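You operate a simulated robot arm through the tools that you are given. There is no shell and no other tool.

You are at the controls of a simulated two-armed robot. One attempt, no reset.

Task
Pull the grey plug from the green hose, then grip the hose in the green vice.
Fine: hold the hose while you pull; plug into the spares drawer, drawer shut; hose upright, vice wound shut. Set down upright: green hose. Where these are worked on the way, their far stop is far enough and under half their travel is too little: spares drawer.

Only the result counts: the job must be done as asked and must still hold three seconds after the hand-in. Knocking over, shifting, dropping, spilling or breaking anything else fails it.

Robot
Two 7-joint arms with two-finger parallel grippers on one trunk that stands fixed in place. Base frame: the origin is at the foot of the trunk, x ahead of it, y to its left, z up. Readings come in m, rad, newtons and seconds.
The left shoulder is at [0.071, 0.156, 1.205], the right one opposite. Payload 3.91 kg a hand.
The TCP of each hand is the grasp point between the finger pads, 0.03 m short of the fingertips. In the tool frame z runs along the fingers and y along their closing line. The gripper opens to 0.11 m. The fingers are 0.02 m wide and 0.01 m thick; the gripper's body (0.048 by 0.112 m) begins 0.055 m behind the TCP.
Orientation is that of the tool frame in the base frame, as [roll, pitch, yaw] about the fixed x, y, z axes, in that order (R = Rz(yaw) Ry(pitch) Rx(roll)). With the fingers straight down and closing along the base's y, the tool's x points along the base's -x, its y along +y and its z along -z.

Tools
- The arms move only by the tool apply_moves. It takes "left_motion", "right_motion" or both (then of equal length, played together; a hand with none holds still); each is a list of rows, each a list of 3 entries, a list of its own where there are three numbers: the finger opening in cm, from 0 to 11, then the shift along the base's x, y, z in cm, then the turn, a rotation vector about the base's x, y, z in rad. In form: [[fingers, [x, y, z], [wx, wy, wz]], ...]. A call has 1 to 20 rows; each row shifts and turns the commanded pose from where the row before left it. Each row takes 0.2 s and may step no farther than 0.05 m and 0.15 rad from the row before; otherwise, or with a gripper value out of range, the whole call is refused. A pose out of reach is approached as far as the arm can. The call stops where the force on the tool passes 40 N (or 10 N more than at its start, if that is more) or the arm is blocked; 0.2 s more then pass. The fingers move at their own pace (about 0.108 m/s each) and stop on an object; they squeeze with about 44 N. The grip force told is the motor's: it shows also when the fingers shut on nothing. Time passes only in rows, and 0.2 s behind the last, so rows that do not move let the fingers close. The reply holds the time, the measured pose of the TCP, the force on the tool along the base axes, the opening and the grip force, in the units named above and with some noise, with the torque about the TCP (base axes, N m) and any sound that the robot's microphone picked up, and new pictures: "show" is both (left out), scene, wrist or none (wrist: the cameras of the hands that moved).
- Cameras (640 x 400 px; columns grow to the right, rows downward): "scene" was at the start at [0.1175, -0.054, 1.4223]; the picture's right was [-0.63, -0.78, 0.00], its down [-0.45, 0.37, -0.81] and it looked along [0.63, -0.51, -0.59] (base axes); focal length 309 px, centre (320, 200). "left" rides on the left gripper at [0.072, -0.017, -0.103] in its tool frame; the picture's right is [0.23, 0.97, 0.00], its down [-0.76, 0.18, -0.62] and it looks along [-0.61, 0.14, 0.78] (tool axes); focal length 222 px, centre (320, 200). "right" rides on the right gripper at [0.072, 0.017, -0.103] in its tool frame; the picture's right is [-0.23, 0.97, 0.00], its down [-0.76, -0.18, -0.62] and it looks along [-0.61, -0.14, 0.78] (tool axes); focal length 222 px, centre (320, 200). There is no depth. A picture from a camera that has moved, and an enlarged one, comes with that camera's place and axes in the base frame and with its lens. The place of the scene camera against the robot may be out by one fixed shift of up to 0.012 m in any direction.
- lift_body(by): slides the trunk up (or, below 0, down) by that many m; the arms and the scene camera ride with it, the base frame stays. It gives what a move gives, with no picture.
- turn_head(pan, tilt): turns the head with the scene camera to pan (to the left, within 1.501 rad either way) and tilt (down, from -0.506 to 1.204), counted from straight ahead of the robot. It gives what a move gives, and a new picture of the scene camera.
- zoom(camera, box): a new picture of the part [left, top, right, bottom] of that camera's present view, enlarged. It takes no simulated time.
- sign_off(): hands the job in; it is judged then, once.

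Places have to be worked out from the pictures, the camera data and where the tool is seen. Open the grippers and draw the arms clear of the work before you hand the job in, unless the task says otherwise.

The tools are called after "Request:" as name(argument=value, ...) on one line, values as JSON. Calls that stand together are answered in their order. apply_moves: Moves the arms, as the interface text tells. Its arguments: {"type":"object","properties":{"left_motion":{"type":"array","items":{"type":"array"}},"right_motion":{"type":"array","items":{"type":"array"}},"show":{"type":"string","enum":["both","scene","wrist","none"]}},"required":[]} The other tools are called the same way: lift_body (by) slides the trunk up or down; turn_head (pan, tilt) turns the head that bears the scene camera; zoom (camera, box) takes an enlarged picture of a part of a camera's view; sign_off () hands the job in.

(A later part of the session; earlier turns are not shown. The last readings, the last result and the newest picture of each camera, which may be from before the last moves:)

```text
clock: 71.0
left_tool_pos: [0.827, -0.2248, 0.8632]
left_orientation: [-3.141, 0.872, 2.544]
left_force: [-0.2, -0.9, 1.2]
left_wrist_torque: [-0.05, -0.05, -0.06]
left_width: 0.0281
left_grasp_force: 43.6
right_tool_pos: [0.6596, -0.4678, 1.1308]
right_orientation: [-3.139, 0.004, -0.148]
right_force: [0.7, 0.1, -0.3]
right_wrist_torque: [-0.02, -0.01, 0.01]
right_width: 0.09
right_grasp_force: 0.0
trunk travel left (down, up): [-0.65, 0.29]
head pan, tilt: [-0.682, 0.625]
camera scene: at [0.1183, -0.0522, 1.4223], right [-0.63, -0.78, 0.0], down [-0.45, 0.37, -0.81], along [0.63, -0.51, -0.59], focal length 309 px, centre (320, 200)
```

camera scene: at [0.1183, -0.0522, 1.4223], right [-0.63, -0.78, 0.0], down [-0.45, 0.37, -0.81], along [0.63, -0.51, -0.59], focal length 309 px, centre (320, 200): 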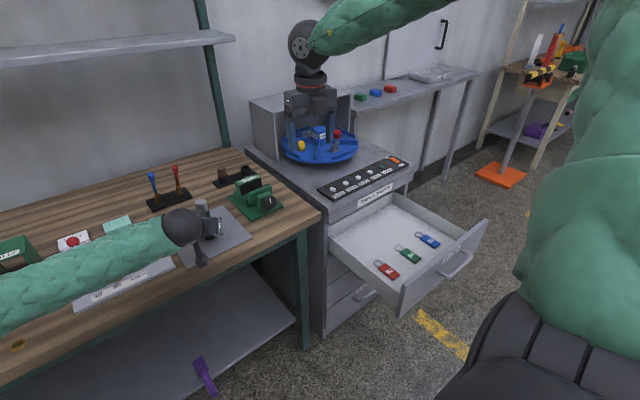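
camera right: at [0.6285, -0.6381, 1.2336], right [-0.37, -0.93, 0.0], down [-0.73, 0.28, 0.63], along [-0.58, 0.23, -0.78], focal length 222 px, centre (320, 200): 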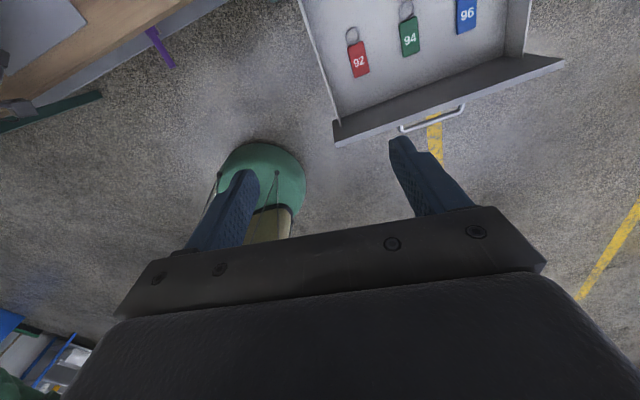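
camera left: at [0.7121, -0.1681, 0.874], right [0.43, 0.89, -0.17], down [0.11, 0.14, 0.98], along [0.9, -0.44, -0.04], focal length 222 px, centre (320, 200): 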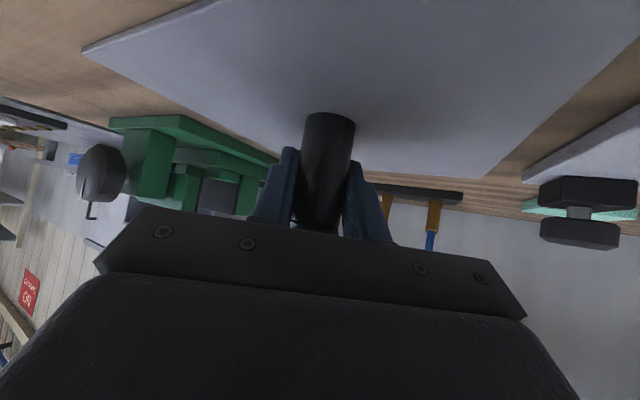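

Full motion is back. Moving on to above the plug.

Request:
apply_moves(right_motion=[[9, [2.4, 3.47, -1], [0, 0, 0]], [9, [2.4, 3.47, -1], [0, 0, 0]], [9, [2.4, 3.47, -1], [0, 0, 0]], [9, [2.4, 3.47, -1], [0, 0, 0]], [9, [2.4, 3.47, -1], [0, 0, 0]], [9, [2.4, 3.47, -1], [0, 0, 0]], [9, [2.4, 3.47, -1], [0, 0, 0]]], show="both")

Request:
zoom(camera="right", box=[220, 60, 440, 220])

Request:
zoom(camera="scene", box=[140, 120, 280, 260])

```text
clock: 72.6
left_tool_pos: [0.8273, -0.2251, 0.8629]
left_orientation: [3.142, 0.869, 2.542]
left_force: [2.0, -0.2, 1.2]
left_wrist_torque: [-0.01, -0.13, 0.0]
left_width: 0.0279
left_grasp_force: 44.3
right_tool_pos: [0.8276, -0.2257, 1.0609]
right_orientation: [-3.138, 0.005, -0.148]
right_force: [0.2, 0.3, 0.7]
right_wrist_torque: [0.02, 0.01, -0.03]
right_width: 0.0897
right_grasp_force: 0.0
trunk travel left (down, up): [-0.65, 0.29]
head pan, tilt: [-0.682, 0.625]
camera scene: at [0.1185, -0.0535, 1.4224], right [-0.63, -0.78, 0.0], down [-0.45, 0.37, -0.81], along [0.63, -0.51, -0.59], focal length 309 px, centre (320, 200)
camera right: at [0.8974, -0.2541, 1.1626], right [-0.37, -0.93, 0.0], down [-0.73, 0.29, 0.63], along [-0.58, 0.23, -0.78], focal length 222 px, centre (320, 200)
```

scene: 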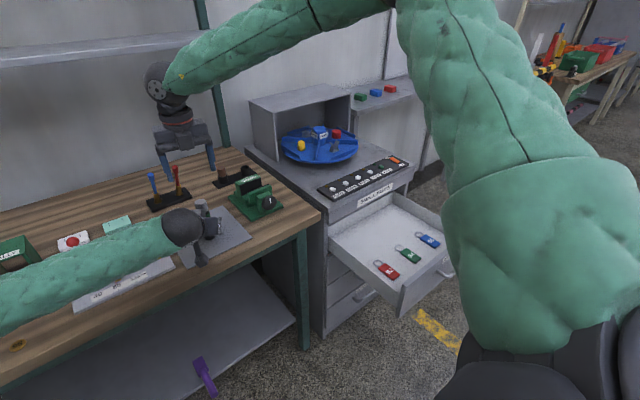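
right: 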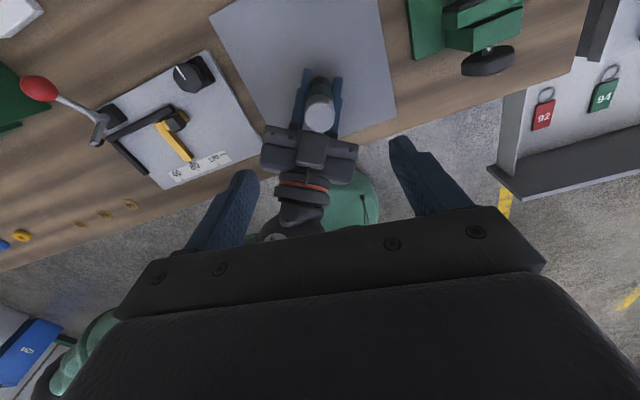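

```text
2.50 times, centred on (330, 140) of right
camera zoom: at [0.8974, -0.2541, 1.1626], right [-0.37, -0.93, 0.0], down [-0.73, 0.29, 0.63], along [-0.58, 0.23, -0.78], focal length 555 px, centre (295, 350)
```

zoom: 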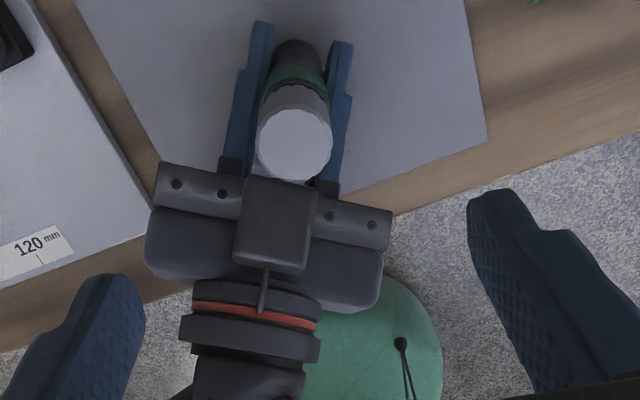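

```text
2.86 times, centred on (210, 190) of scene
camera zoom: at [0.1185, -0.0535, 1.4224], right [-0.63, -0.78, 0.0], down [-0.45, 0.37, -0.81], along [0.63, -0.51, -0.59], focal length 882 px, centre (634, 229)
```

zoom: 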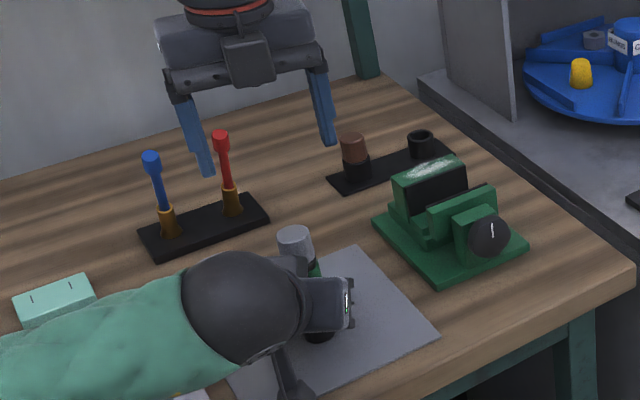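

I see the plug between/below the open right fingers; plug top ≈ (0.829, -0.226, 0.95). I'll yaw the right hand so its fingers fall beside (not over) the left gripper, then descend partway.

Request:
apply_moves(right_motion=[[6, [0, 0, 0], [0, 0, -0.15]], [6, [0, 0, 0], [0, 0, -0.15]], [6, [0.1, 0, 0], [0, 0, -0.15]], [6, [0, 0, -2], [0, 0, 0]], [6, [0, 0, -2], [0, 0, 0]], [6, [0, 0, -2], [0, 0, 0]]], show="both")

Request:
zoom(camera="right", box=[220, 60, 440, 220])

Request:
zoom(camera="scene", box=[150, 160, 270, 250])

```text
clock: 74.0
left_tool_pos: [0.827, -0.224, 0.8637]
left_orientation: [3.141, 0.869, 2.544]
left_force: [1.1, -0.1, 0.6]
left_wrist_torque: [0.0, -0.05, 0.0]
left_width: 0.0282
left_grasp_force: 44.8
right_tool_pos: [0.8281, -0.2253, 1.0022]
right_orientation: [-3.138, 0.003, -0.599]
right_force: [0.0, -0.3, -1.2]
right_wrist_torque: [-0.01, -0.02, 0.0]
right_width: 0.06
right_grasp_force: 0.1
trunk travel left (down, up): [-0.65, 0.29]
head pan, tilt: [-0.682, 0.625]
camera scene: at [0.1179, -0.0537, 1.4224], right [-0.63, -0.78, 0.0], down [-0.45, 0.37, -0.81], along [0.63, -0.51, -0.59], focal length 309 px, centre (320, 200)
camera right: at [0.8785, -0.2816, 1.1034], right [-0.74, -0.68, 0.0], down [-0.53, 0.57, 0.63], along [-0.42, 0.46, -0.78], focal length 222 px, centre (320, 200)
```

scene: 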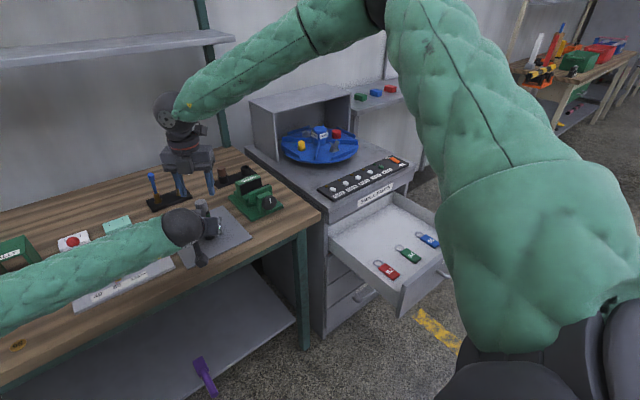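
right: 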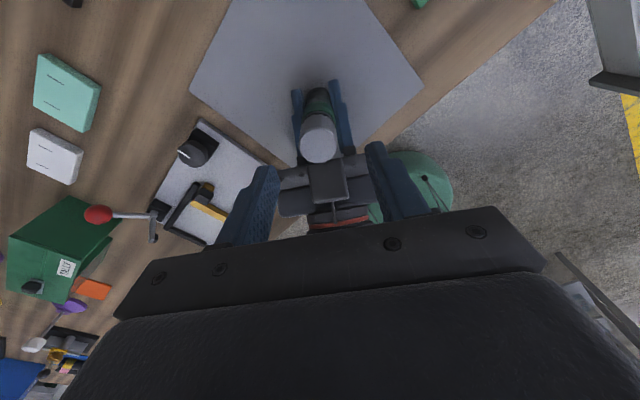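

```text
2.50 times, centred on (330, 140) of right
camera zoom: at [0.8785, -0.2816, 1.1034], right [-0.74, -0.68, 0.0], down [-0.53, 0.57, 0.63], along [-0.42, 0.46, -0.78], focal length 555 px, centre (295, 350)
```

zoom: 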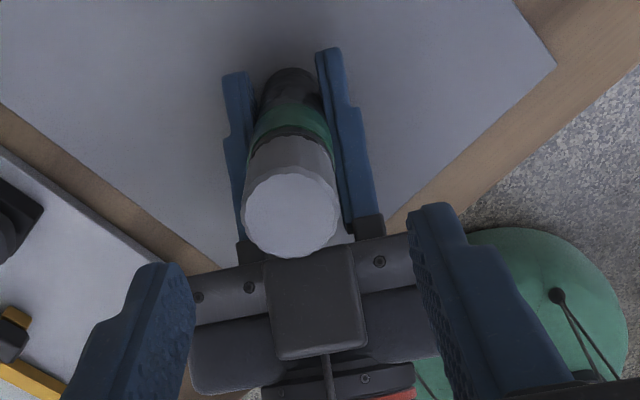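

```text
4.44 times, centred on (210, 205) of scene
camera zoom: at [0.1179, -0.0537, 1.4224], right [-0.63, -0.78, 0.0], down [-0.45, 0.37, -0.81], along [0.63, -0.51, -0.59], focal length 1371 px, centre (809, 178)
```

zoom: 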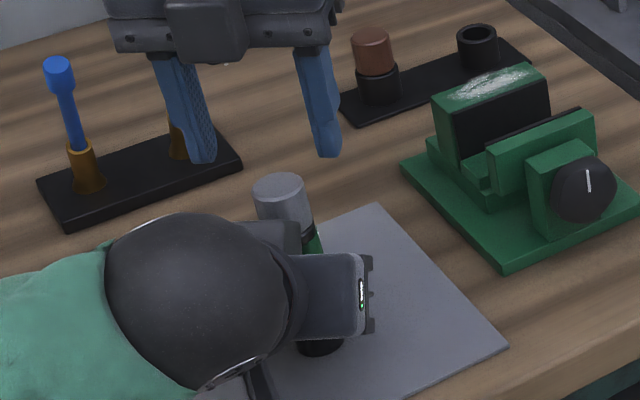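

Plug is centred across the fingers (about 3 mm off along the finger width). Descending to the plug and checking before closing.

Request:
apply_moves(right_motion=[[6, [0.16, -0.11, -2], [0, 0, 0]], [6, [0, 0, -2], [0, 0, 0]], [6, [0, 0, -1.4], [0, 0, 0]], [6, [0, 0, 0], [0, 0, 0]]], show="both")

Request:
zoom(camera="right", box=[220, 80, 440, 240])

Request:
zoom(camera="scene", box=[150, 170, 270, 250])

```text
clock: 75.0
left_tool_pos: [0.8278, -0.2244, 0.8636]
left_orientation: [3.141, 0.869, 2.544]
left_force: [-0.2, -1.6, 1.2]
left_wrist_torque: [-0.03, -0.01, -0.02]
left_width: 0.0281
left_grasp_force: 44.1
right_tool_pos: [0.8276, -0.2267, 0.9485]
right_orientation: [-3.135, 0.002, -0.596]
right_force: [0.3, 0.5, -0.4]
right_wrist_torque: [0.02, 0.0, -0.01]
right_width: 0.06
right_grasp_force: 0.0
trunk travel left (down, up): [-0.65, 0.29]
head pan, tilt: [-0.682, 0.625]
camera scene: at [0.1176, -0.0538, 1.4223], right [-0.63, -0.78, 0.0], down [-0.45, 0.37, -0.81], along [0.63, -0.51, -0.59], focal length 309 px, centre (320, 200)
camera right: at [0.8797, -0.2825, 1.05], right [-0.74, -0.68, 0.0], down [-0.53, 0.57, 0.63], along [-0.42, 0.46, -0.78], focal length 222 px, centre (320, 200)
```

scene: 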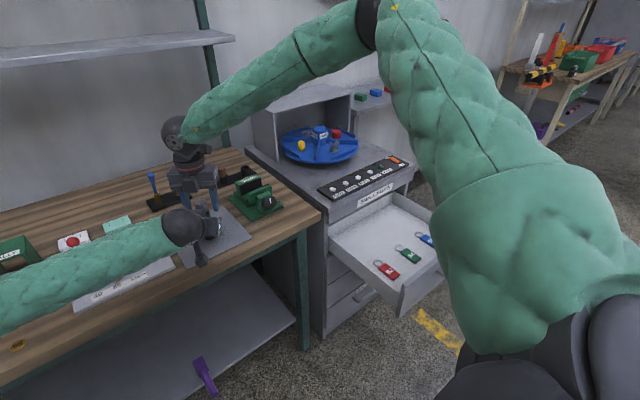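
right: 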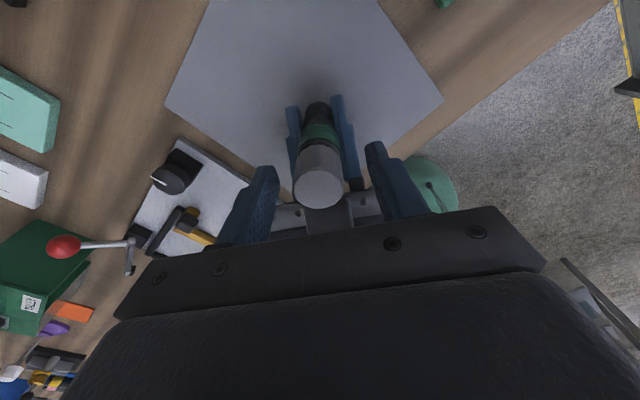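

```text
2.50 times, centred on (330, 160) of right
camera zoom: at [0.8797, -0.2825, 1.05], right [-0.74, -0.68, 0.0], down [-0.53, 0.57, 0.63], along [-0.42, 0.46, -0.78], focal length 555 px, centre (295, 300)
```

zoom: 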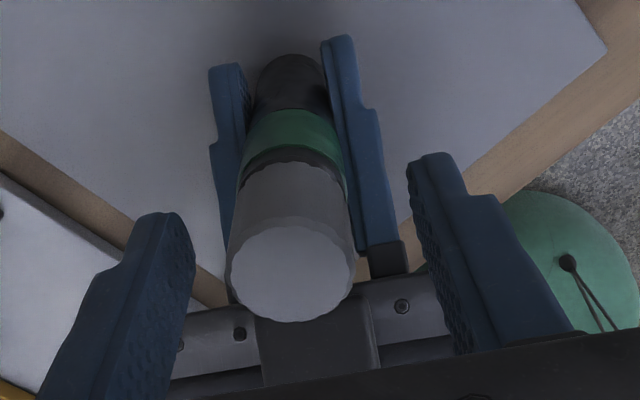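

```text
5.00 times, centred on (210, 210) of scene
camera zoom: at [0.1176, -0.0538, 1.4223], right [-0.63, -0.78, 0.0], down [-0.45, 0.37, -0.81], along [0.63, -0.51, -0.59], focal length 1543 px, centre (870, 150)
```

zoom: 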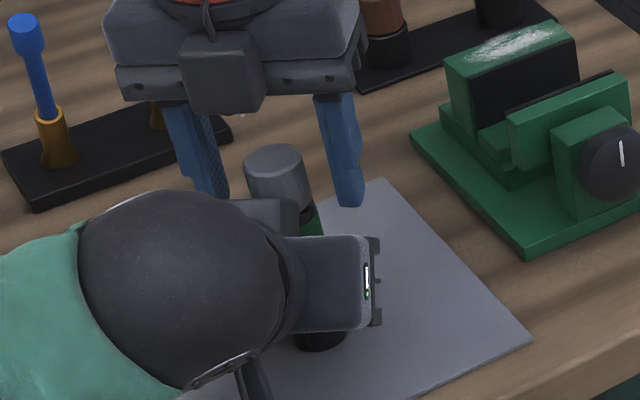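

The plug is centred between the right fingers with tips at the plug's lower edge. Closing on the plug.

Request:
apply_moves(right_motion=[[4, [0, 0, 0], [0, 0, 0]], [0, [0, 0, 0], [0, 0, 0]], [0, [0, 0, 0], [0, 0, 0]], [0, [0, 0, 0], [0, 0, 0]]], show="wrist")

```text
clock: 76.0
left_tool_pos: [0.8269, -0.2246, 0.8626]
left_orientation: [-3.141, 0.869, 2.541]
left_force: [-5.8, -7.4, 1.3]
left_wrist_torque: [0.47, -0.22, -0.05]
left_width: 0.028
left_grasp_force: 43.9
right_tool_pos: [0.8278, -0.2261, 0.949]
right_orientation: [-3.136, 0.003, -0.598]
right_force: [5.5, 8.2, -2.7]
right_wrist_torque: [0.13, -0.26, 0.0]
right_width: 0.0295
right_grasp_force: 43.7
trunk travel left (down, up): [-0.65, 0.29]
head pan, tilt: [-0.682, 0.625]
camera right: at [0.8799, -0.2822, 1.05], right [-0.74, -0.68, 0.0], down [-0.53, 0.57, 0.63], along [-0.42, 0.46, -0.78], focal length 222 px, centre (320, 200)
```

right: 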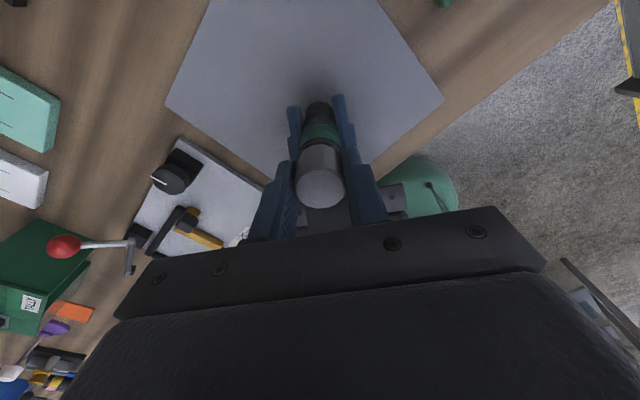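

Plug gripped (29.5 mm, 44 N). Relieving the slight side load and pulling straight up while the left hand holds the hose.

Request:
apply_moves(right_motion=[[0, [0.06, 0.1, 0], [0, 0, 0]], [0, [0, 0, 0.3], [0, 0, 0]], [0, [0, 0, 0.3], [0, 0, 0]], [0, [0, 0, 0.3], [0, 0, 0]], [0, [0, 0, 0.3], [0, 0, 0]], [0, [0, 0, 0.3], [0, 0, 0]]], show="wrist")

```text
clock: 77.4
left_tool_pos: [0.8279, -0.2238, 0.8624]
left_orientation: [-3.141, 0.869, 2.543]
left_force: [2.7, 3.8, 4.7]
left_wrist_torque: [0.1, -0.12, 0.02]
left_width: 0.0277
left_grasp_force: 44.0
right_tool_pos: [0.8282, -0.2257, 0.9619]
right_orientation: [-3.137, 0.003, -0.597]
right_force: [0.6, -1.1, -1.0]
right_wrist_torque: [-0.02, 0.01, 0.0]
right_width: 0.0279
right_grasp_force: 44.8
trunk travel left (down, up): [-0.65, 0.29]
head pan, tilt: [-0.682, 0.625]
camera right: at [0.8805, -0.2813, 1.0653], right [-0.74, -0.68, 0.0], down [-0.53, 0.57, 0.63], along [-0.42, 0.46, -0.78], focal length 222 px, centre (320, 200)
```

right: 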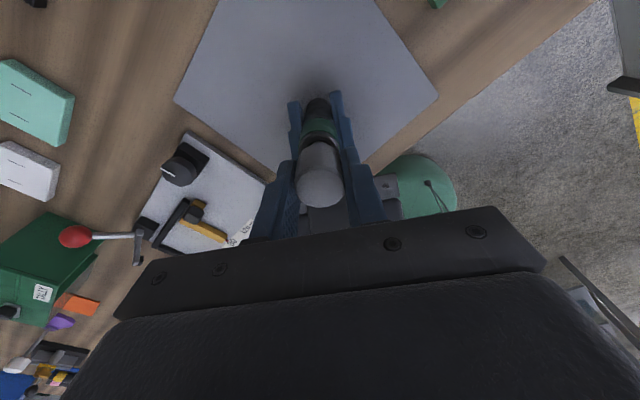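

The hand rose 1.3 cm with little force; I'll check whether the plug came along or the fingers slipped.

Request:
zoom(camera="right", box=[260, 80, 400, 220])

Request:
zoom(camera="scene", box=[170, 170, 250, 250])

Request:
zoom(camera="left", box=[200, 60, 440, 240])

```text
2.86 times, centred on (330, 150) of right
camera zoom: at [0.8805, -0.2813, 1.0653], right [-0.74, -0.68, 0.0], down [-0.53, 0.57, 0.63], along [-0.42, 0.46, -0.78], focal length 635 px, centre (291, 343)
```

zoom: 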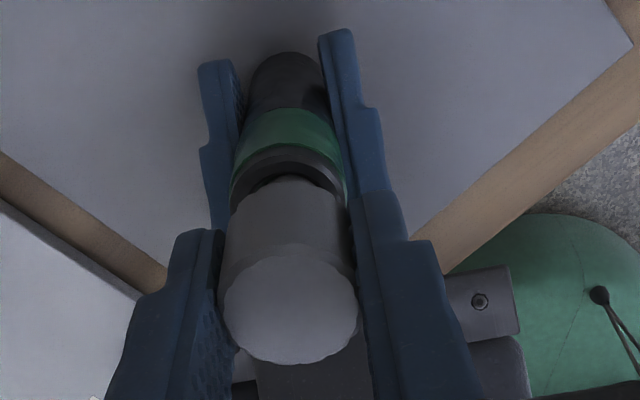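

```text
5.00 times, centred on (210, 210) of scene
camera zoom: at [0.1175, -0.0533, 1.4223], right [-0.63, -0.78, 0.0], down [-0.45, 0.37, -0.81], along [0.63, -0.51, -0.59], focal length 1543 px, centre (870, 150)
```

zoom: 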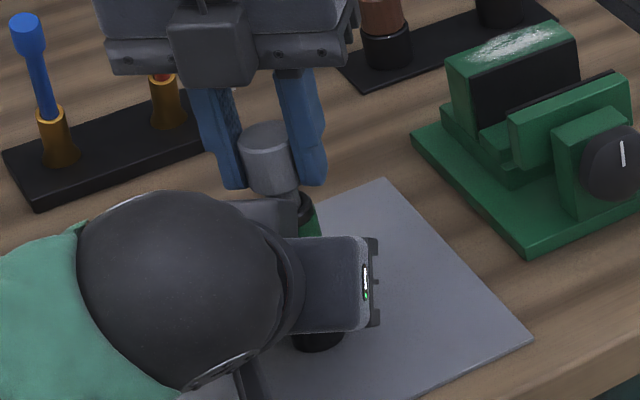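

```text
2.22 times, centred on (320, 150) of left
camera zoom: at [0.7127, -0.1667, 0.8735], right [0.43, 0.89, -0.17], down [0.11, 0.14, 0.98], along [0.9, -0.44, -0.04], focal length 494 px, centre (320, 311)
```

zoom: 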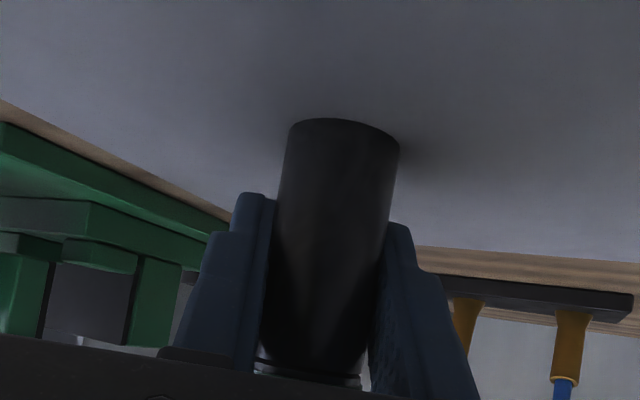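

The plug is out — the hose's open neck shows beneath it. Lifting it clear.

Request:
apply_moves(right_motion=[[0, [0, 0, 1], [0, 0, 0]], [0, [0, 0, 2], [0, 0, 0]], [0, [0, 0, 3], [0, 0, 0]], [0, [0, 0, 3], [0, 0, 0]], [0, [0, 0, 3], [0, 0, 0]], [0, [0, 0, 3], [0, 0, 0]]], show="both")

Request:
zoom(camera="right", box=[240, 60, 400, 240])

Request:
zoom(camera="scene", box=[140, 130, 260, 250])

```text
clock: 78.8
left_tool_pos: [0.8266, -0.2236, 0.8636]
left_orientation: [-3.14, 0.871, 2.544]
left_force: [0.1, -0.2, -0.3]
left_wrist_torque: [-0.01, -0.02, -0.04]
left_width: 0.0278
left_grasp_force: 43.8
right_tool_pos: [0.8293, -0.225, 1.1131]
right_orientation: [-3.136, 0.002, -0.601]
right_force: [-0.2, -0.5, -1.1]
right_wrist_torque: [0.0, -0.01, 0.01]
right_width: 0.0281
right_grasp_force: 43.9
trunk travel left (down, up): [-0.65, 0.29]
head pan, tilt: [-0.682, 0.625]
camera scene: at [0.1169, -0.0535, 1.4224], right [-0.63, -0.78, 0.0], down [-0.45, 0.37, -0.81], along [0.63, -0.51, -0.59], focal length 309 px, centre (320, 200)
camera right: at [0.88, -0.2812, 1.2159], right [-0.74, -0.68, 0.0], down [-0.53, 0.57, 0.63], along [-0.42, 0.46, -0.78], focal length 222 px, centre (320, 200)
```

scene: 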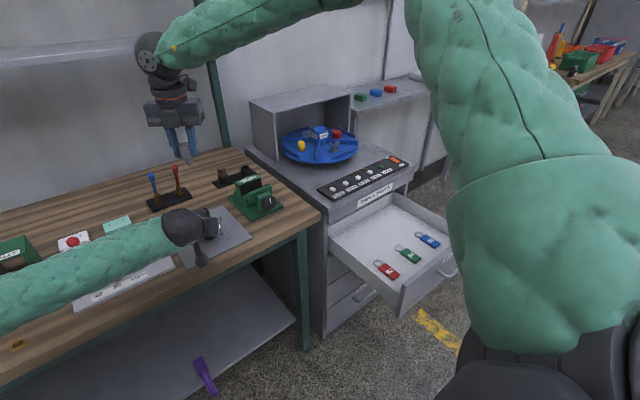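
right: 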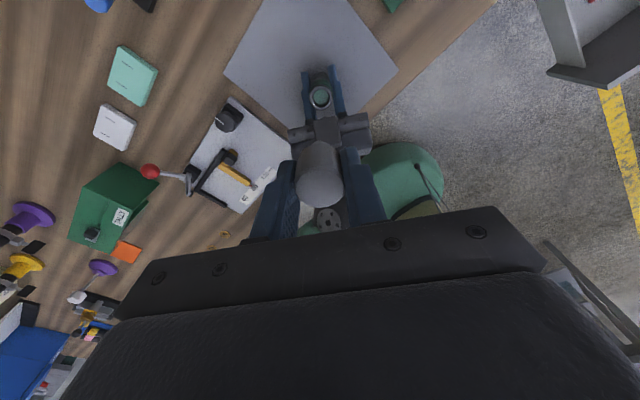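

```text
2.22 times, centred on (320, 150) of right
camera zoom: at [0.88, -0.2812, 1.2159], right [-0.74, -0.68, 0.0], down [-0.53, 0.57, 0.63], along [-0.42, 0.46, -0.78], focal length 494 px, centre (320, 311)
```

zoom: 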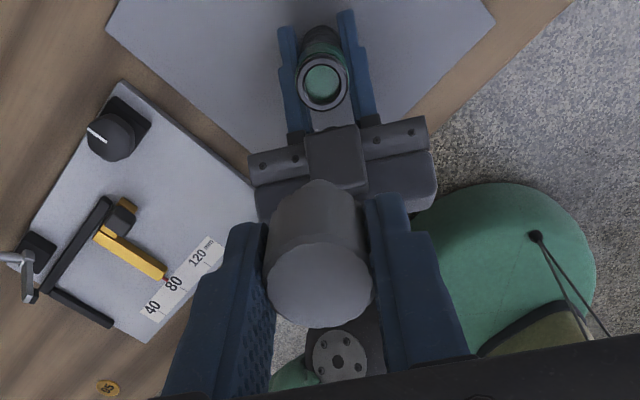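

```text
3.33 times, centred on (200, 190) of scene
camera zoom: at [0.1169, -0.0535, 1.4224], right [-0.63, -0.78, 0.0], down [-0.45, 0.37, -0.81], along [0.63, -0.51, -0.59], focal length 1029 px, centre (720, 233)
```

zoom: 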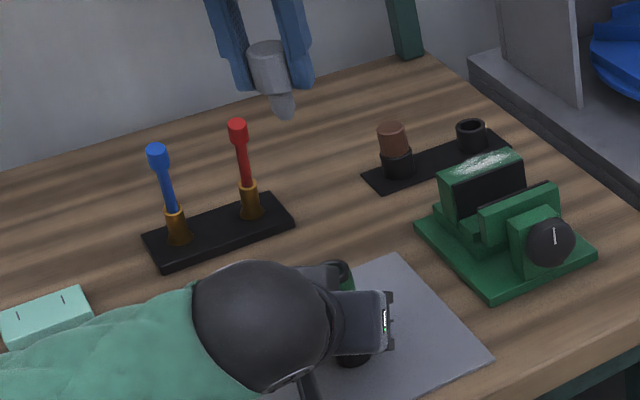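

The plug (with a tapered stem) is firmly in the right hand, hose standing open below. Now I release the hose with the left hand and back it straight out.

Request:
apply_moves(left_motion=[[4, [0, 0, 0], [0, 0, 0]], [6, [0, 0, 0], [0, 0, 0]], [9, [0, 0, 0], [0, 0, 0]], [9, [-1.2, 0.82, 1.0], [0, 0, 0]], [9, [-1.876, 1.306, 1.934], [0, 0, 0]], [9, [-1.876, 1.306, 1.934], [0, 0, 0]], [9, [-1.876, 1.306, 1.934], [0, 0, 0]], [9, [-1.876, 1.306, 1.934], [0, 0, 0]], [9, [-1.876, 1.306, 1.934], [0, 0, 0]]], show="both")

Request:
zoom(camera="scene", box=[140, 130, 280, 250])

```text
clock: 80.8
left_tool_pos: [0.7199, -0.1516, 0.9707]
left_orientation: [3.141, 0.87, 2.541]
left_force: [0.5, -0.1, 0.5]
left_wrist_torque: [-0.01, 0.01, -0.01]
left_width: 0.0904
left_grasp_force: 0.0
right_tool_pos: [0.8288, -0.2262, 1.1125]
right_orientation: [-3.135, 0.001, -0.599]
right_force: [0.3, 0.4, 0.4]
right_wrist_torque: [0.0, -0.01, 0.04]
right_width: 0.028
right_grasp_force: 43.8
trunk travel left (down, up): [-0.65, 0.29]
head pan, tilt: [-0.682, 0.625]
camera scene: at [0.1169, -0.0533, 1.4224], right [-0.63, -0.78, 0.0], down [-0.45, 0.37, -0.81], along [0.63, -0.51, -0.59], focal length 309 px, centre (320, 200)
camera left: at [0.6049, -0.0942, 0.9814], right [0.43, 0.89, -0.17], down [0.11, 0.14, 0.98], along [0.9, -0.44, -0.04], focal length 222 px, centre (320, 200)
```

scene: 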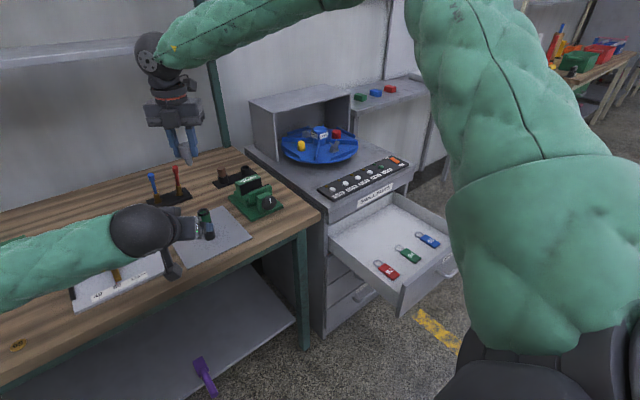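
left: 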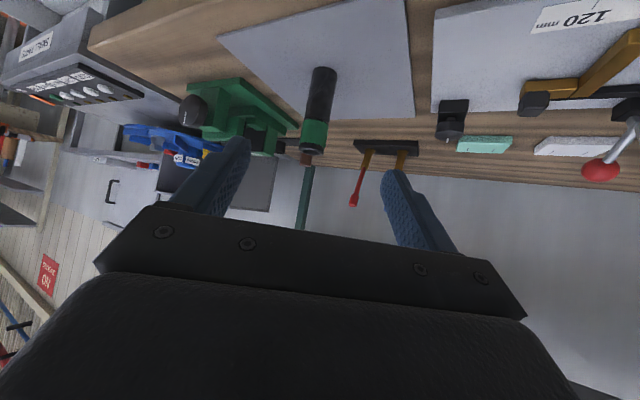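

```text
3.33 times, centred on (210, 190) of scene
camera zoom: at [0.1169, -0.0533, 1.4224], right [-0.63, -0.78, 0.0], down [-0.45, 0.37, -0.81], along [0.63, -0.51, -0.59], focal length 1029 px, centre (687, 233)
```

zoom: 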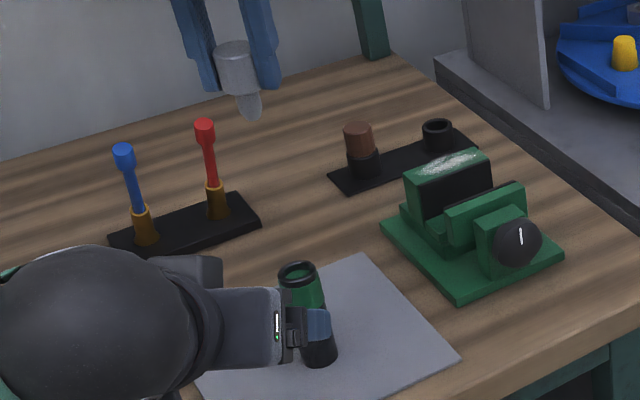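

Hose stands upright on the plate. Left hand goes to its parking place while the right carries the plug toward the drawer, yawing to −90° so its camera stays clear of the cabinet.

Request:
apply_moves(left_motion=[[9, [-1.55, 3.0, 3.1], [0, 0, 0]], [9, [-1.55, 3.0, 3.1], [0, 0, 0]], [9, [-1.55, 3.0, 3.1], [0, 0, 0]], [9, [-1.55, 3.0, 3.1], [0, 0, 0]], [9, [-1.55, 3.0, 3.1], [0, 0, 0]], [9, [-1.55, 3.0, 3.1], [0, 0, 0]], [9, [-1.55, 3.0, 3.1], [0, 0, 0]], [9, [-1.55, 3.0, 3.1], [0, 0, 0]], [9, [-1.55, 3.0, 3.1], [0, 0, 0]], [9, [0, 0, 0], [0, 0, 0]]], right_motion=[[0, [-2.69, -3.54, 0.2], [0, 0, -0.097]], [0, [-2.69, -3.54, 0.2], [0, 0, -0.097]], [0, [-2.69, -3.54, 0.2], [0, 0, -0.097]], [0, [-2.69, -3.54, 0.2], [0, 0, -0.097]], [0, [-2.69, -3.54, 0.2], [0, 0, -0.097]], [0, [-2.69, -3.54, 0.2], [0, 0, -0.097]], [0, [-2.69, -3.54, 0.2], [0, 0, -0.097]], [0, [-2.69, -3.54, 0.2], [0, 0, -0.097]], [0, [-2.69, -3.54, 0.2], [0, 0, -0.097]], [0, [-2.69, -3.54, 0.2], [0, 0, -0.097]]], show="both")

```text
clock: 83.0
left_tool_pos: [0.5802, 0.1185, 1.2505]
left_orientation: [3.139, 0.868, 2.541]
left_force: [-0.6, 1.0, 0.4]
left_wrist_torque: [0.0, 0.02, 0.02]
left_width: 0.0899
left_grasp_force: 0.1
right_tool_pos: [0.5595, -0.5808, 1.1315]
right_orientation: [-3.138, 0.001, -1.57]
right_force: [0.3, -0.7, 0.2]
right_wrist_torque: [0.04, 0.03, 0.0]
right_width: 0.0278
right_grasp_force: 44.3
trunk travel left (down, up): [-0.65, 0.29]
head pan, tilt: [-0.682, 0.625]
camera scene: at [0.1171, -0.055, 1.4223], right [-0.63, -0.78, 0.0], down [-0.45, 0.37, -0.81], along [0.63, -0.51, -0.59], focal length 309 px, centre (320, 200)
camera right: at [0.5432, -0.6542, 1.234], right [-0.97, 0.23, 0.0], down [0.17, 0.76, 0.63], along [0.14, 0.61, -0.78], focal length 222 px, centre (320, 200)
camera left: at [0.4655, 0.175, 1.2606], right [0.43, 0.89, -0.17], down [0.11, 0.14, 0.98], along [0.9, -0.44, -0.04], focal length 222 px, centre (320, 200)
```

scene: 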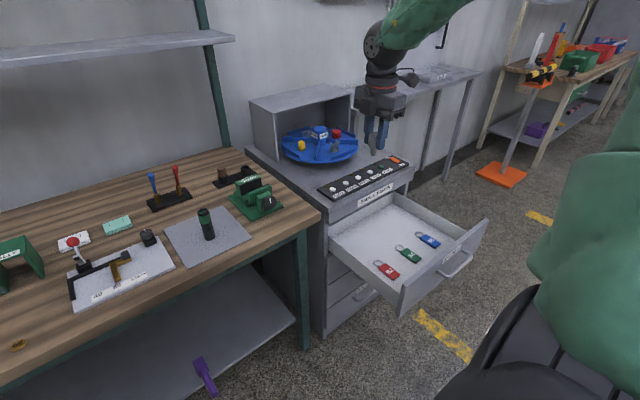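
right: 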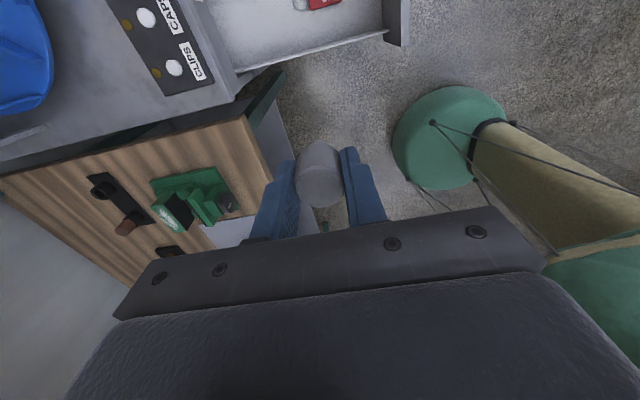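
left: 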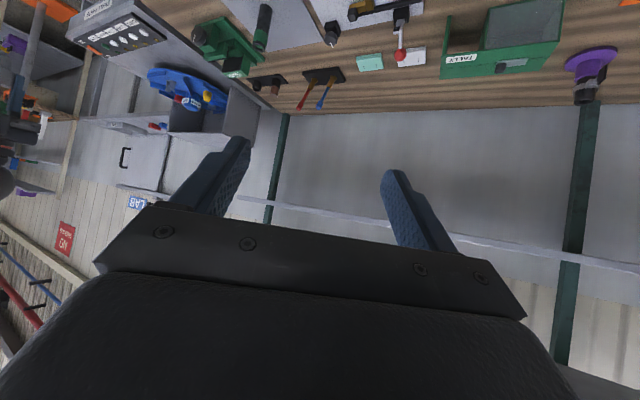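

Drawer floor is at z≈0.62, tags occupy x 0.50–0.57, so the free spot is around (0.645, -0.72). I'll lower the trunk 0.2 m for comfortable reach.

Request:
lift_body(by=-0.2)

Request:
apply_moves(right_motion=[[0, [2.0, -3.5, 0], [0, 0, 0]], [0, [2.0, -3.5, 0], [0, 0, 0]], [0, [2.0, -3.5, 0], [0, 0, 0]], [0, [2.0, -3.5, 0], [0, 0, 0]]], show="both")

Request:
zoom(camera="scene", box=[320, 80, 520, 260])

```text
clock: 85.1
left_tool_pos: [0.58, 0.1201, 1.0486]
left_orientation: [3.141, 0.87, 2.543]
left_force: [-1.1, 0.8, -0.2]
left_wrist_torque: [0.0, 0.02, -0.04]
left_width: 0.0902
left_grasp_force: 0.0
right_tool_pos: [0.5597, -0.5803, 0.9327]
right_orientation: [-3.137, 0.002, -1.571]
right_force: [0.4, 0.1, -0.6]
right_wrist_torque: [-0.02, -0.03, -0.02]
right_width: 0.0276
right_grasp_force: 44.6
trunk travel left (down, up): [-0.45, 0.49]
head pan, tilt: [-0.682, 0.625]
```

```text
clock: 86.1
left_tool_pos: [0.5806, 0.1185, 1.049]
left_orientation: [-3.141, 0.869, 2.542]
left_force: [0.1, 0.2, -0.7]
left_wrist_torque: [0.0, 0.01, -0.01]
left_width: 0.0901
left_grasp_force: 0.0
right_tool_pos: [0.6388, -0.7208, 0.9326]
right_orientation: [-3.137, 0.003, -1.567]
right_force: [0.1, -0.1, -0.2]
right_wrist_torque: [0.03, -0.01, -0.02]
right_width: 0.0276
right_grasp_force: 43.4
trunk travel left (down, up): [-0.45, 0.49]
head pan, tilt: [-0.682, 0.625]
camera scene: at [0.1179, -0.0545, 1.2222], right [-0.63, -0.78, 0.0], down [-0.45, 0.37, -0.81], along [0.63, -0.51, -0.59], focal length 309 px, centre (320, 200)
camera right: at [0.6232, -0.7943, 1.0336], right [-0.97, 0.22, 0.0], down [0.17, 0.76, 0.63], along [0.14, 0.61, -0.78], focal length 222 px, centre (320, 200)
```

scene: 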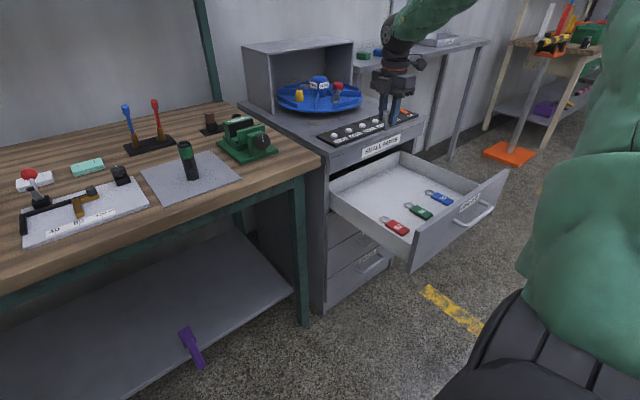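
right: 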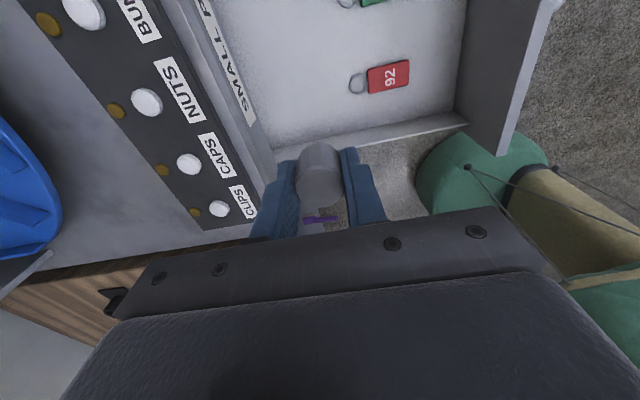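

```text
2.22 times, centred on (420, 170) of scene
camera zoom: at [0.1179, -0.0545, 1.2222], right [-0.63, -0.78, 0.0], down [-0.45, 0.37, -0.81], along [0.63, -0.51, -0.59], focal length 686 px, centre (98, 267)
```

zoom: 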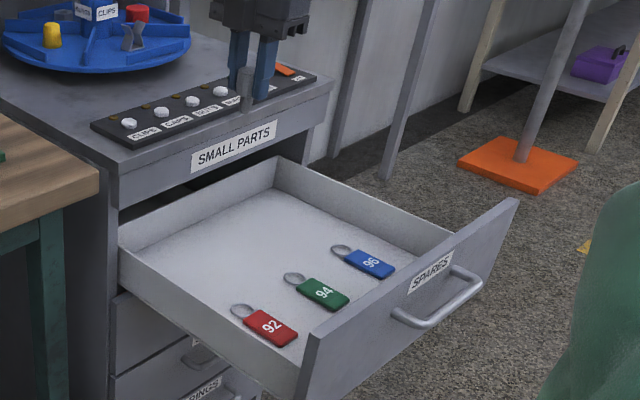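

The spot below the plug is clear floor between the tag ring and the cabinet. Lowering into the drawer.

Request:
apply_moves(right_motion=[[0, [0, 0, -4], [0, 0, 0]], [0, [0, 0, -4], [0, 0, 0]], [0, [0, 0, -4], [0, 0, 0]], [0, [0, 0, -4], [0, 0, 0]], [0, [0, 0, -3], [0, 0, 0]], [0, [0, 0, -2], [0, 0, 0]], [0, [0, 0, -1], [0, 0, 0]]], show="both")

Request:
zoom(camera="scene", box=[320, 80, 520, 260])

Request:
zoom(camera="right", box=[220, 40, 460, 240])

```text
clock: 87.7
left_tool_pos: [0.581, 0.1202, 1.0489]
left_orientation: [-3.141, 0.871, 2.543]
left_force: [0.1, 0.7, -0.1]
left_wrist_torque: [0.0, 0.02, -0.02]
left_width: 0.0901
left_grasp_force: 0.0
right_tool_pos: [0.6385, -0.7209, 0.712]
right_orientation: [-3.139, 0.003, -1.569]
right_force: [-0.3, 0.7, -0.1]
right_wrist_torque: [-0.01, -0.01, -0.02]
right_width: 0.0278
right_grasp_force: 43.9
trunk travel left (down, up): [-0.45, 0.49]
head pan, tilt: [-0.682, 0.625]
camera scene: at [0.1175, -0.0538, 1.2223], right [-0.63, -0.78, 0.0], down [-0.45, 0.37, -0.81], along [0.63, -0.51, -0.59], focal length 309 px, centre (320, 200)
camera right: at [0.623, -0.7937, 0.8142], right [-0.97, 0.23, 0.0], down [0.17, 0.76, 0.63], along [0.14, 0.61, -0.78], focal length 222 px, centre (320, 200)
```

scene: 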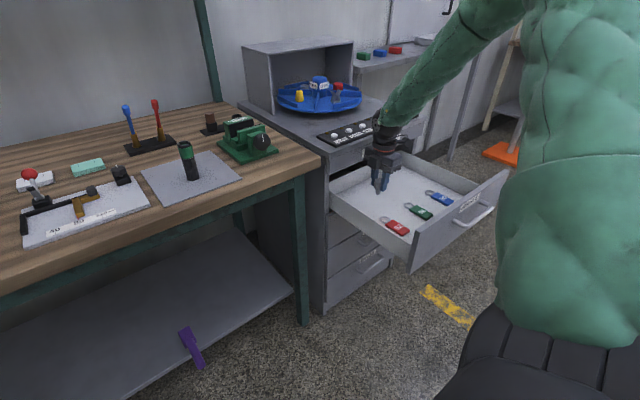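
right: 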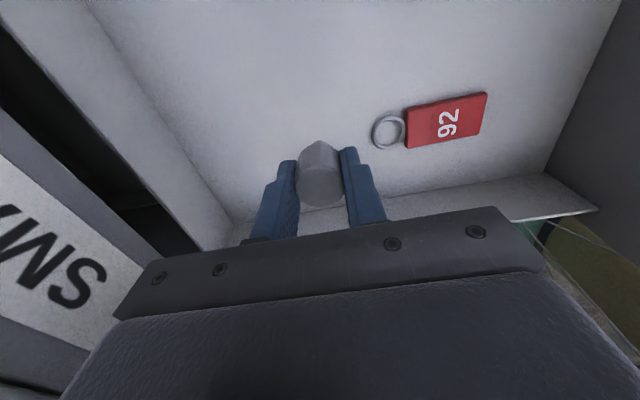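

```text
2.22 times, centred on (420, 170) of scene
camera zoom: at [0.1175, -0.0538, 1.2223], right [-0.63, -0.78, 0.0], down [-0.45, 0.37, -0.81], along [0.63, -0.51, -0.59], focal length 686 px, centre (98, 267)
```

zoom: 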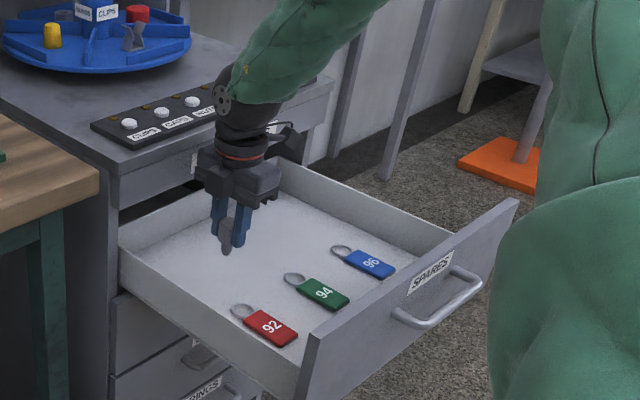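

```text
2.00 times, centred on (340, 140) of right
camera zoom: at [0.623, -0.7937, 0.8142], right [-0.97, 0.23, 0.0], down [0.17, 0.76, 0.63], along [0.14, 0.61, -0.78], focal length 444 px, centre (280, 320)
```

zoom: 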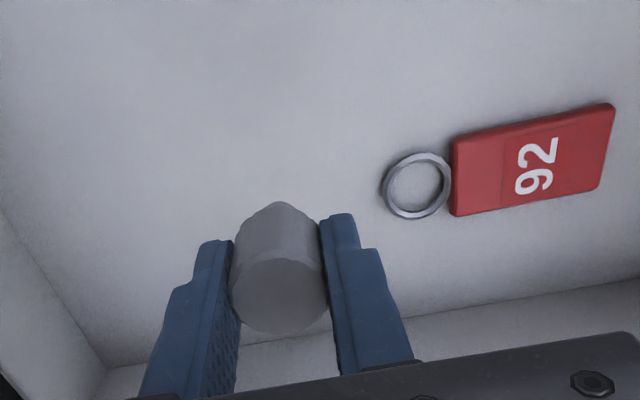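

Plug is about 3–4 cm above the drawer floor. Lowering the last bit gently.

Request:
apply_moves(right_motion=[[0, [0, 0, -1], [0, 0, 0]], [0, [0, 0, -1], [0, 0, 0]], [0, [0, 0, -0.7], [0, 0, 0]], [0, [0, 0, 0], [0, 0, 0]]], show="wrist")

Request:
zoom(camera="scene", box=[360, 110, 440, 210])

```text
clock: 88.7
left_tool_pos: [0.5817, 0.1205, 1.0498]
left_orientation: [-3.14, 0.871, 2.542]
left_force: [-0.1, 0.0, -1.3]
left_wrist_torque: [0.01, 0.02, -0.01]
left_width: 0.09
left_grasp_force: 0.1
right_tool_pos: [0.64, -0.7197, 0.6846]
right_orientation: [-3.137, 0.001, -1.568]
right_force: [-0.1, -0.1, -0.4]
right_wrist_torque: [-0.02, -0.02, -0.01]
right_width: 0.0277
right_grasp_force: 43.6
trunk travel left (down, up): [-0.45, 0.49]
head pan, tilt: [-0.682, 0.625]
camera right: at [0.6232, -0.7932, 0.7873], right [-0.97, 0.22, 0.0], down [0.17, 0.76, 0.63], along [0.14, 0.61, -0.78], focal length 222 px, centre (320, 200)
```

right: 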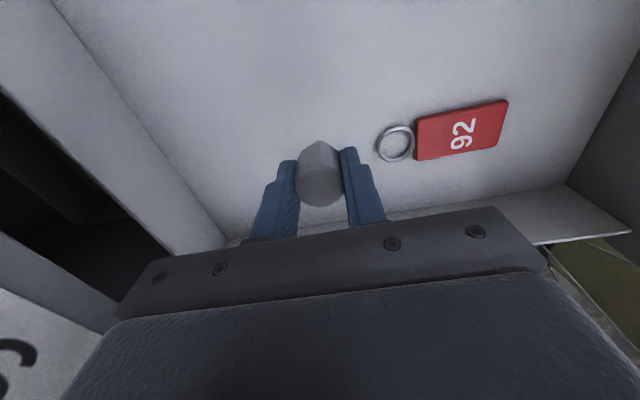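

```text
4.00 times, centred on (400, 160) of scene
camera zoom: at [0.1172, -0.0536, 1.2224], right [-0.63, -0.78, 0.0], down [-0.45, 0.37, -0.81], along [0.63, -0.51, -0.59], focal length 1234 px, centre (0, 360)
```

zoom: 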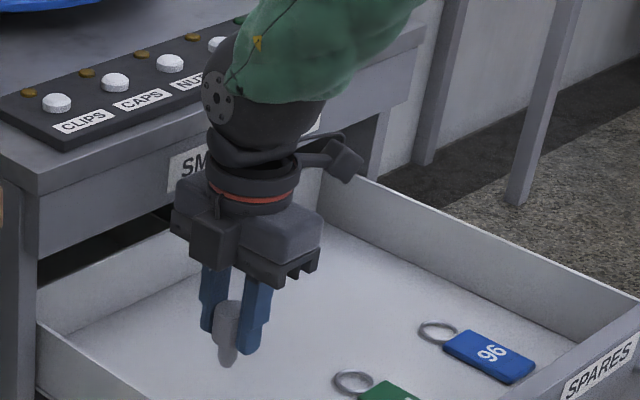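

The stem tip is roughly 1 cm above the drawer floor; lowering until it just touches.

Request:
apply_moves(right_motion=[[0, [0, 0, -0.5], [0, 0, 0]], [0, [0, 0, -0.5], [0, 0, 0]], [0, [0, 0, -0.3], [0, 0, 0]], [0, [0, 0, 0], [0, 0, 0]]], show="none")

Request:
zoom(camera="scene", box=[360, 130, 440, 210])

```text
clock: 89.7
left_tool_pos: [0.5803, 0.1196, 1.049]
left_orientation: [-3.141, 0.871, 2.545]
left_force: [0.2, -0.2, 0.7]
left_wrist_torque: [-0.01, -0.02, -0.03]
left_width: 0.09
left_grasp_force: 0.0
right_tool_pos: [0.64, -0.7196, 0.6732]
right_orientation: [-3.139, 0.005, -1.569]
right_force: [1.1, -0.4, 0.1]
right_wrist_torque: [0.0, 0.01, 0.0]
right_width: 0.0278
right_grasp_force: 43.7
trunk travel left (down, up): [-0.45, 0.49]
head pan, tilt: [-0.682, 0.625]
```

```text
5.00 times, centred on (400, 170) of scene
camera zoom: at [0.1173, -0.0537, 1.2223], right [-0.63, -0.78, 0.0], down [-0.45, 0.37, -0.81], along [0.63, -0.51, -0.59], focal length 1543 px, centre (-80, 350)
```

zoom: 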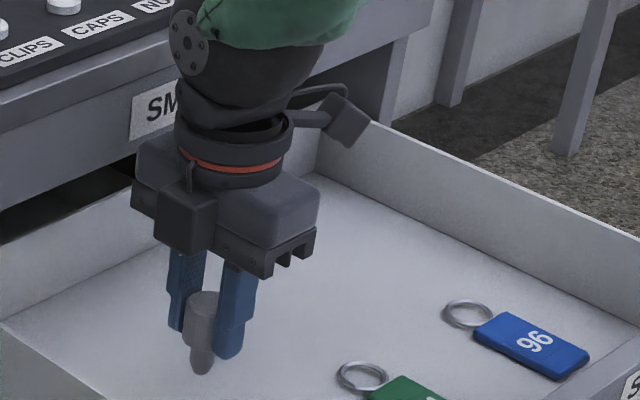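

Not yet touching. A little lower, watching the force.

Request:
apply_moves(right_motion=[[0, [0, 0, -0.4], [0, 0, 0]], [0, [0, 0, -0.4], [0, 0, 0]], [0, [0, 0, -0.4], [0, 0, 0]], [0, [0, 0, 0], [0, 0, 0]]], show="none")

Request:
zoom(camera="scene", box=[365, 160, 405, 200])

```text
clock: 90.7
left_tool_pos: [0.5814, 0.119, 1.0501]
left_orientation: [3.14, 0.87, 2.543]
left_force: [0.3, 0.4, -0.3]
left_wrist_torque: [0.05, -0.01, 0.01]
left_width: 0.0901
left_grasp_force: 0.1
right_tool_pos: [0.6397, -0.7197, 0.6601]
right_orientation: [-3.139, 0.002, -1.569]
right_force: [0.4, -0.2, 0.0]
right_wrist_torque: [-0.02, -0.02, 0.01]
right_width: 0.0277
right_grasp_force: 43.9
trunk travel left (down, up): [-0.45, 0.49]
head pan, tilt: [-0.682, 0.625]
```

```text
10.00 times, centred on (385, 180) of scene
camera zoom: at [0.1173, -0.0537, 1.2224], right [-0.63, -0.78, 0.0], down [-0.45, 0.37, -0.81], along [0.63, -0.51, -0.59], focal length 3086 px, centre (-330, 400)
```

zoom: 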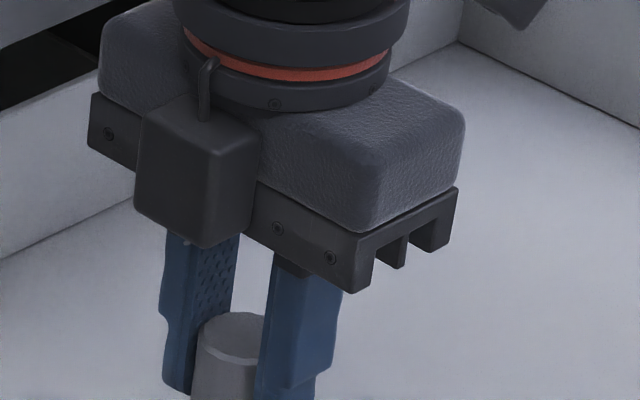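

Request:
zoom(camera="scene", box=[360, 170, 420, 230])

Request:
zoom(camera="right", box=[240, 80, 420, 240])

```text
6.67 times, centred on (390, 200) of scene
camera zoom: at [0.1173, -0.0537, 1.2224], right [-0.63, -0.78, 0.0], down [-0.45, 0.37, -0.81], along [0.63, -0.51, -0.59], focal length 2057 px, centre (-147, 200)
```

zoom: 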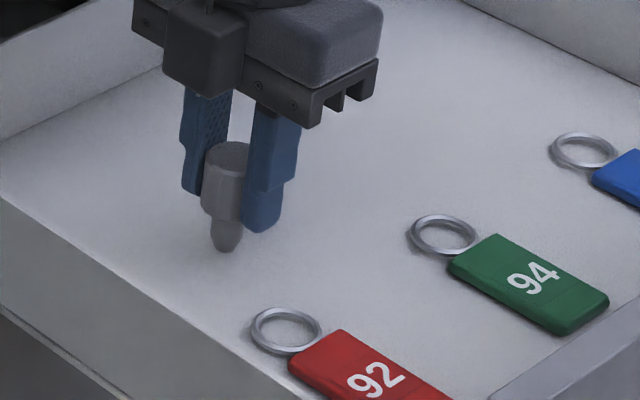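

```text
2.50 times, centred on (330, 160) of right
camera zoom: at [0.6235, -0.793, 0.7627], right [-0.97, 0.22, 0.0], down [0.17, 0.76, 0.63], along [0.14, 0.61, -0.78], focal length 555 px, centre (295, 300)
```

zoom: 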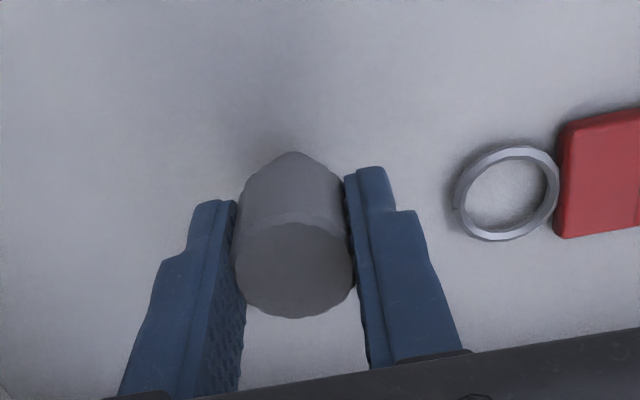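

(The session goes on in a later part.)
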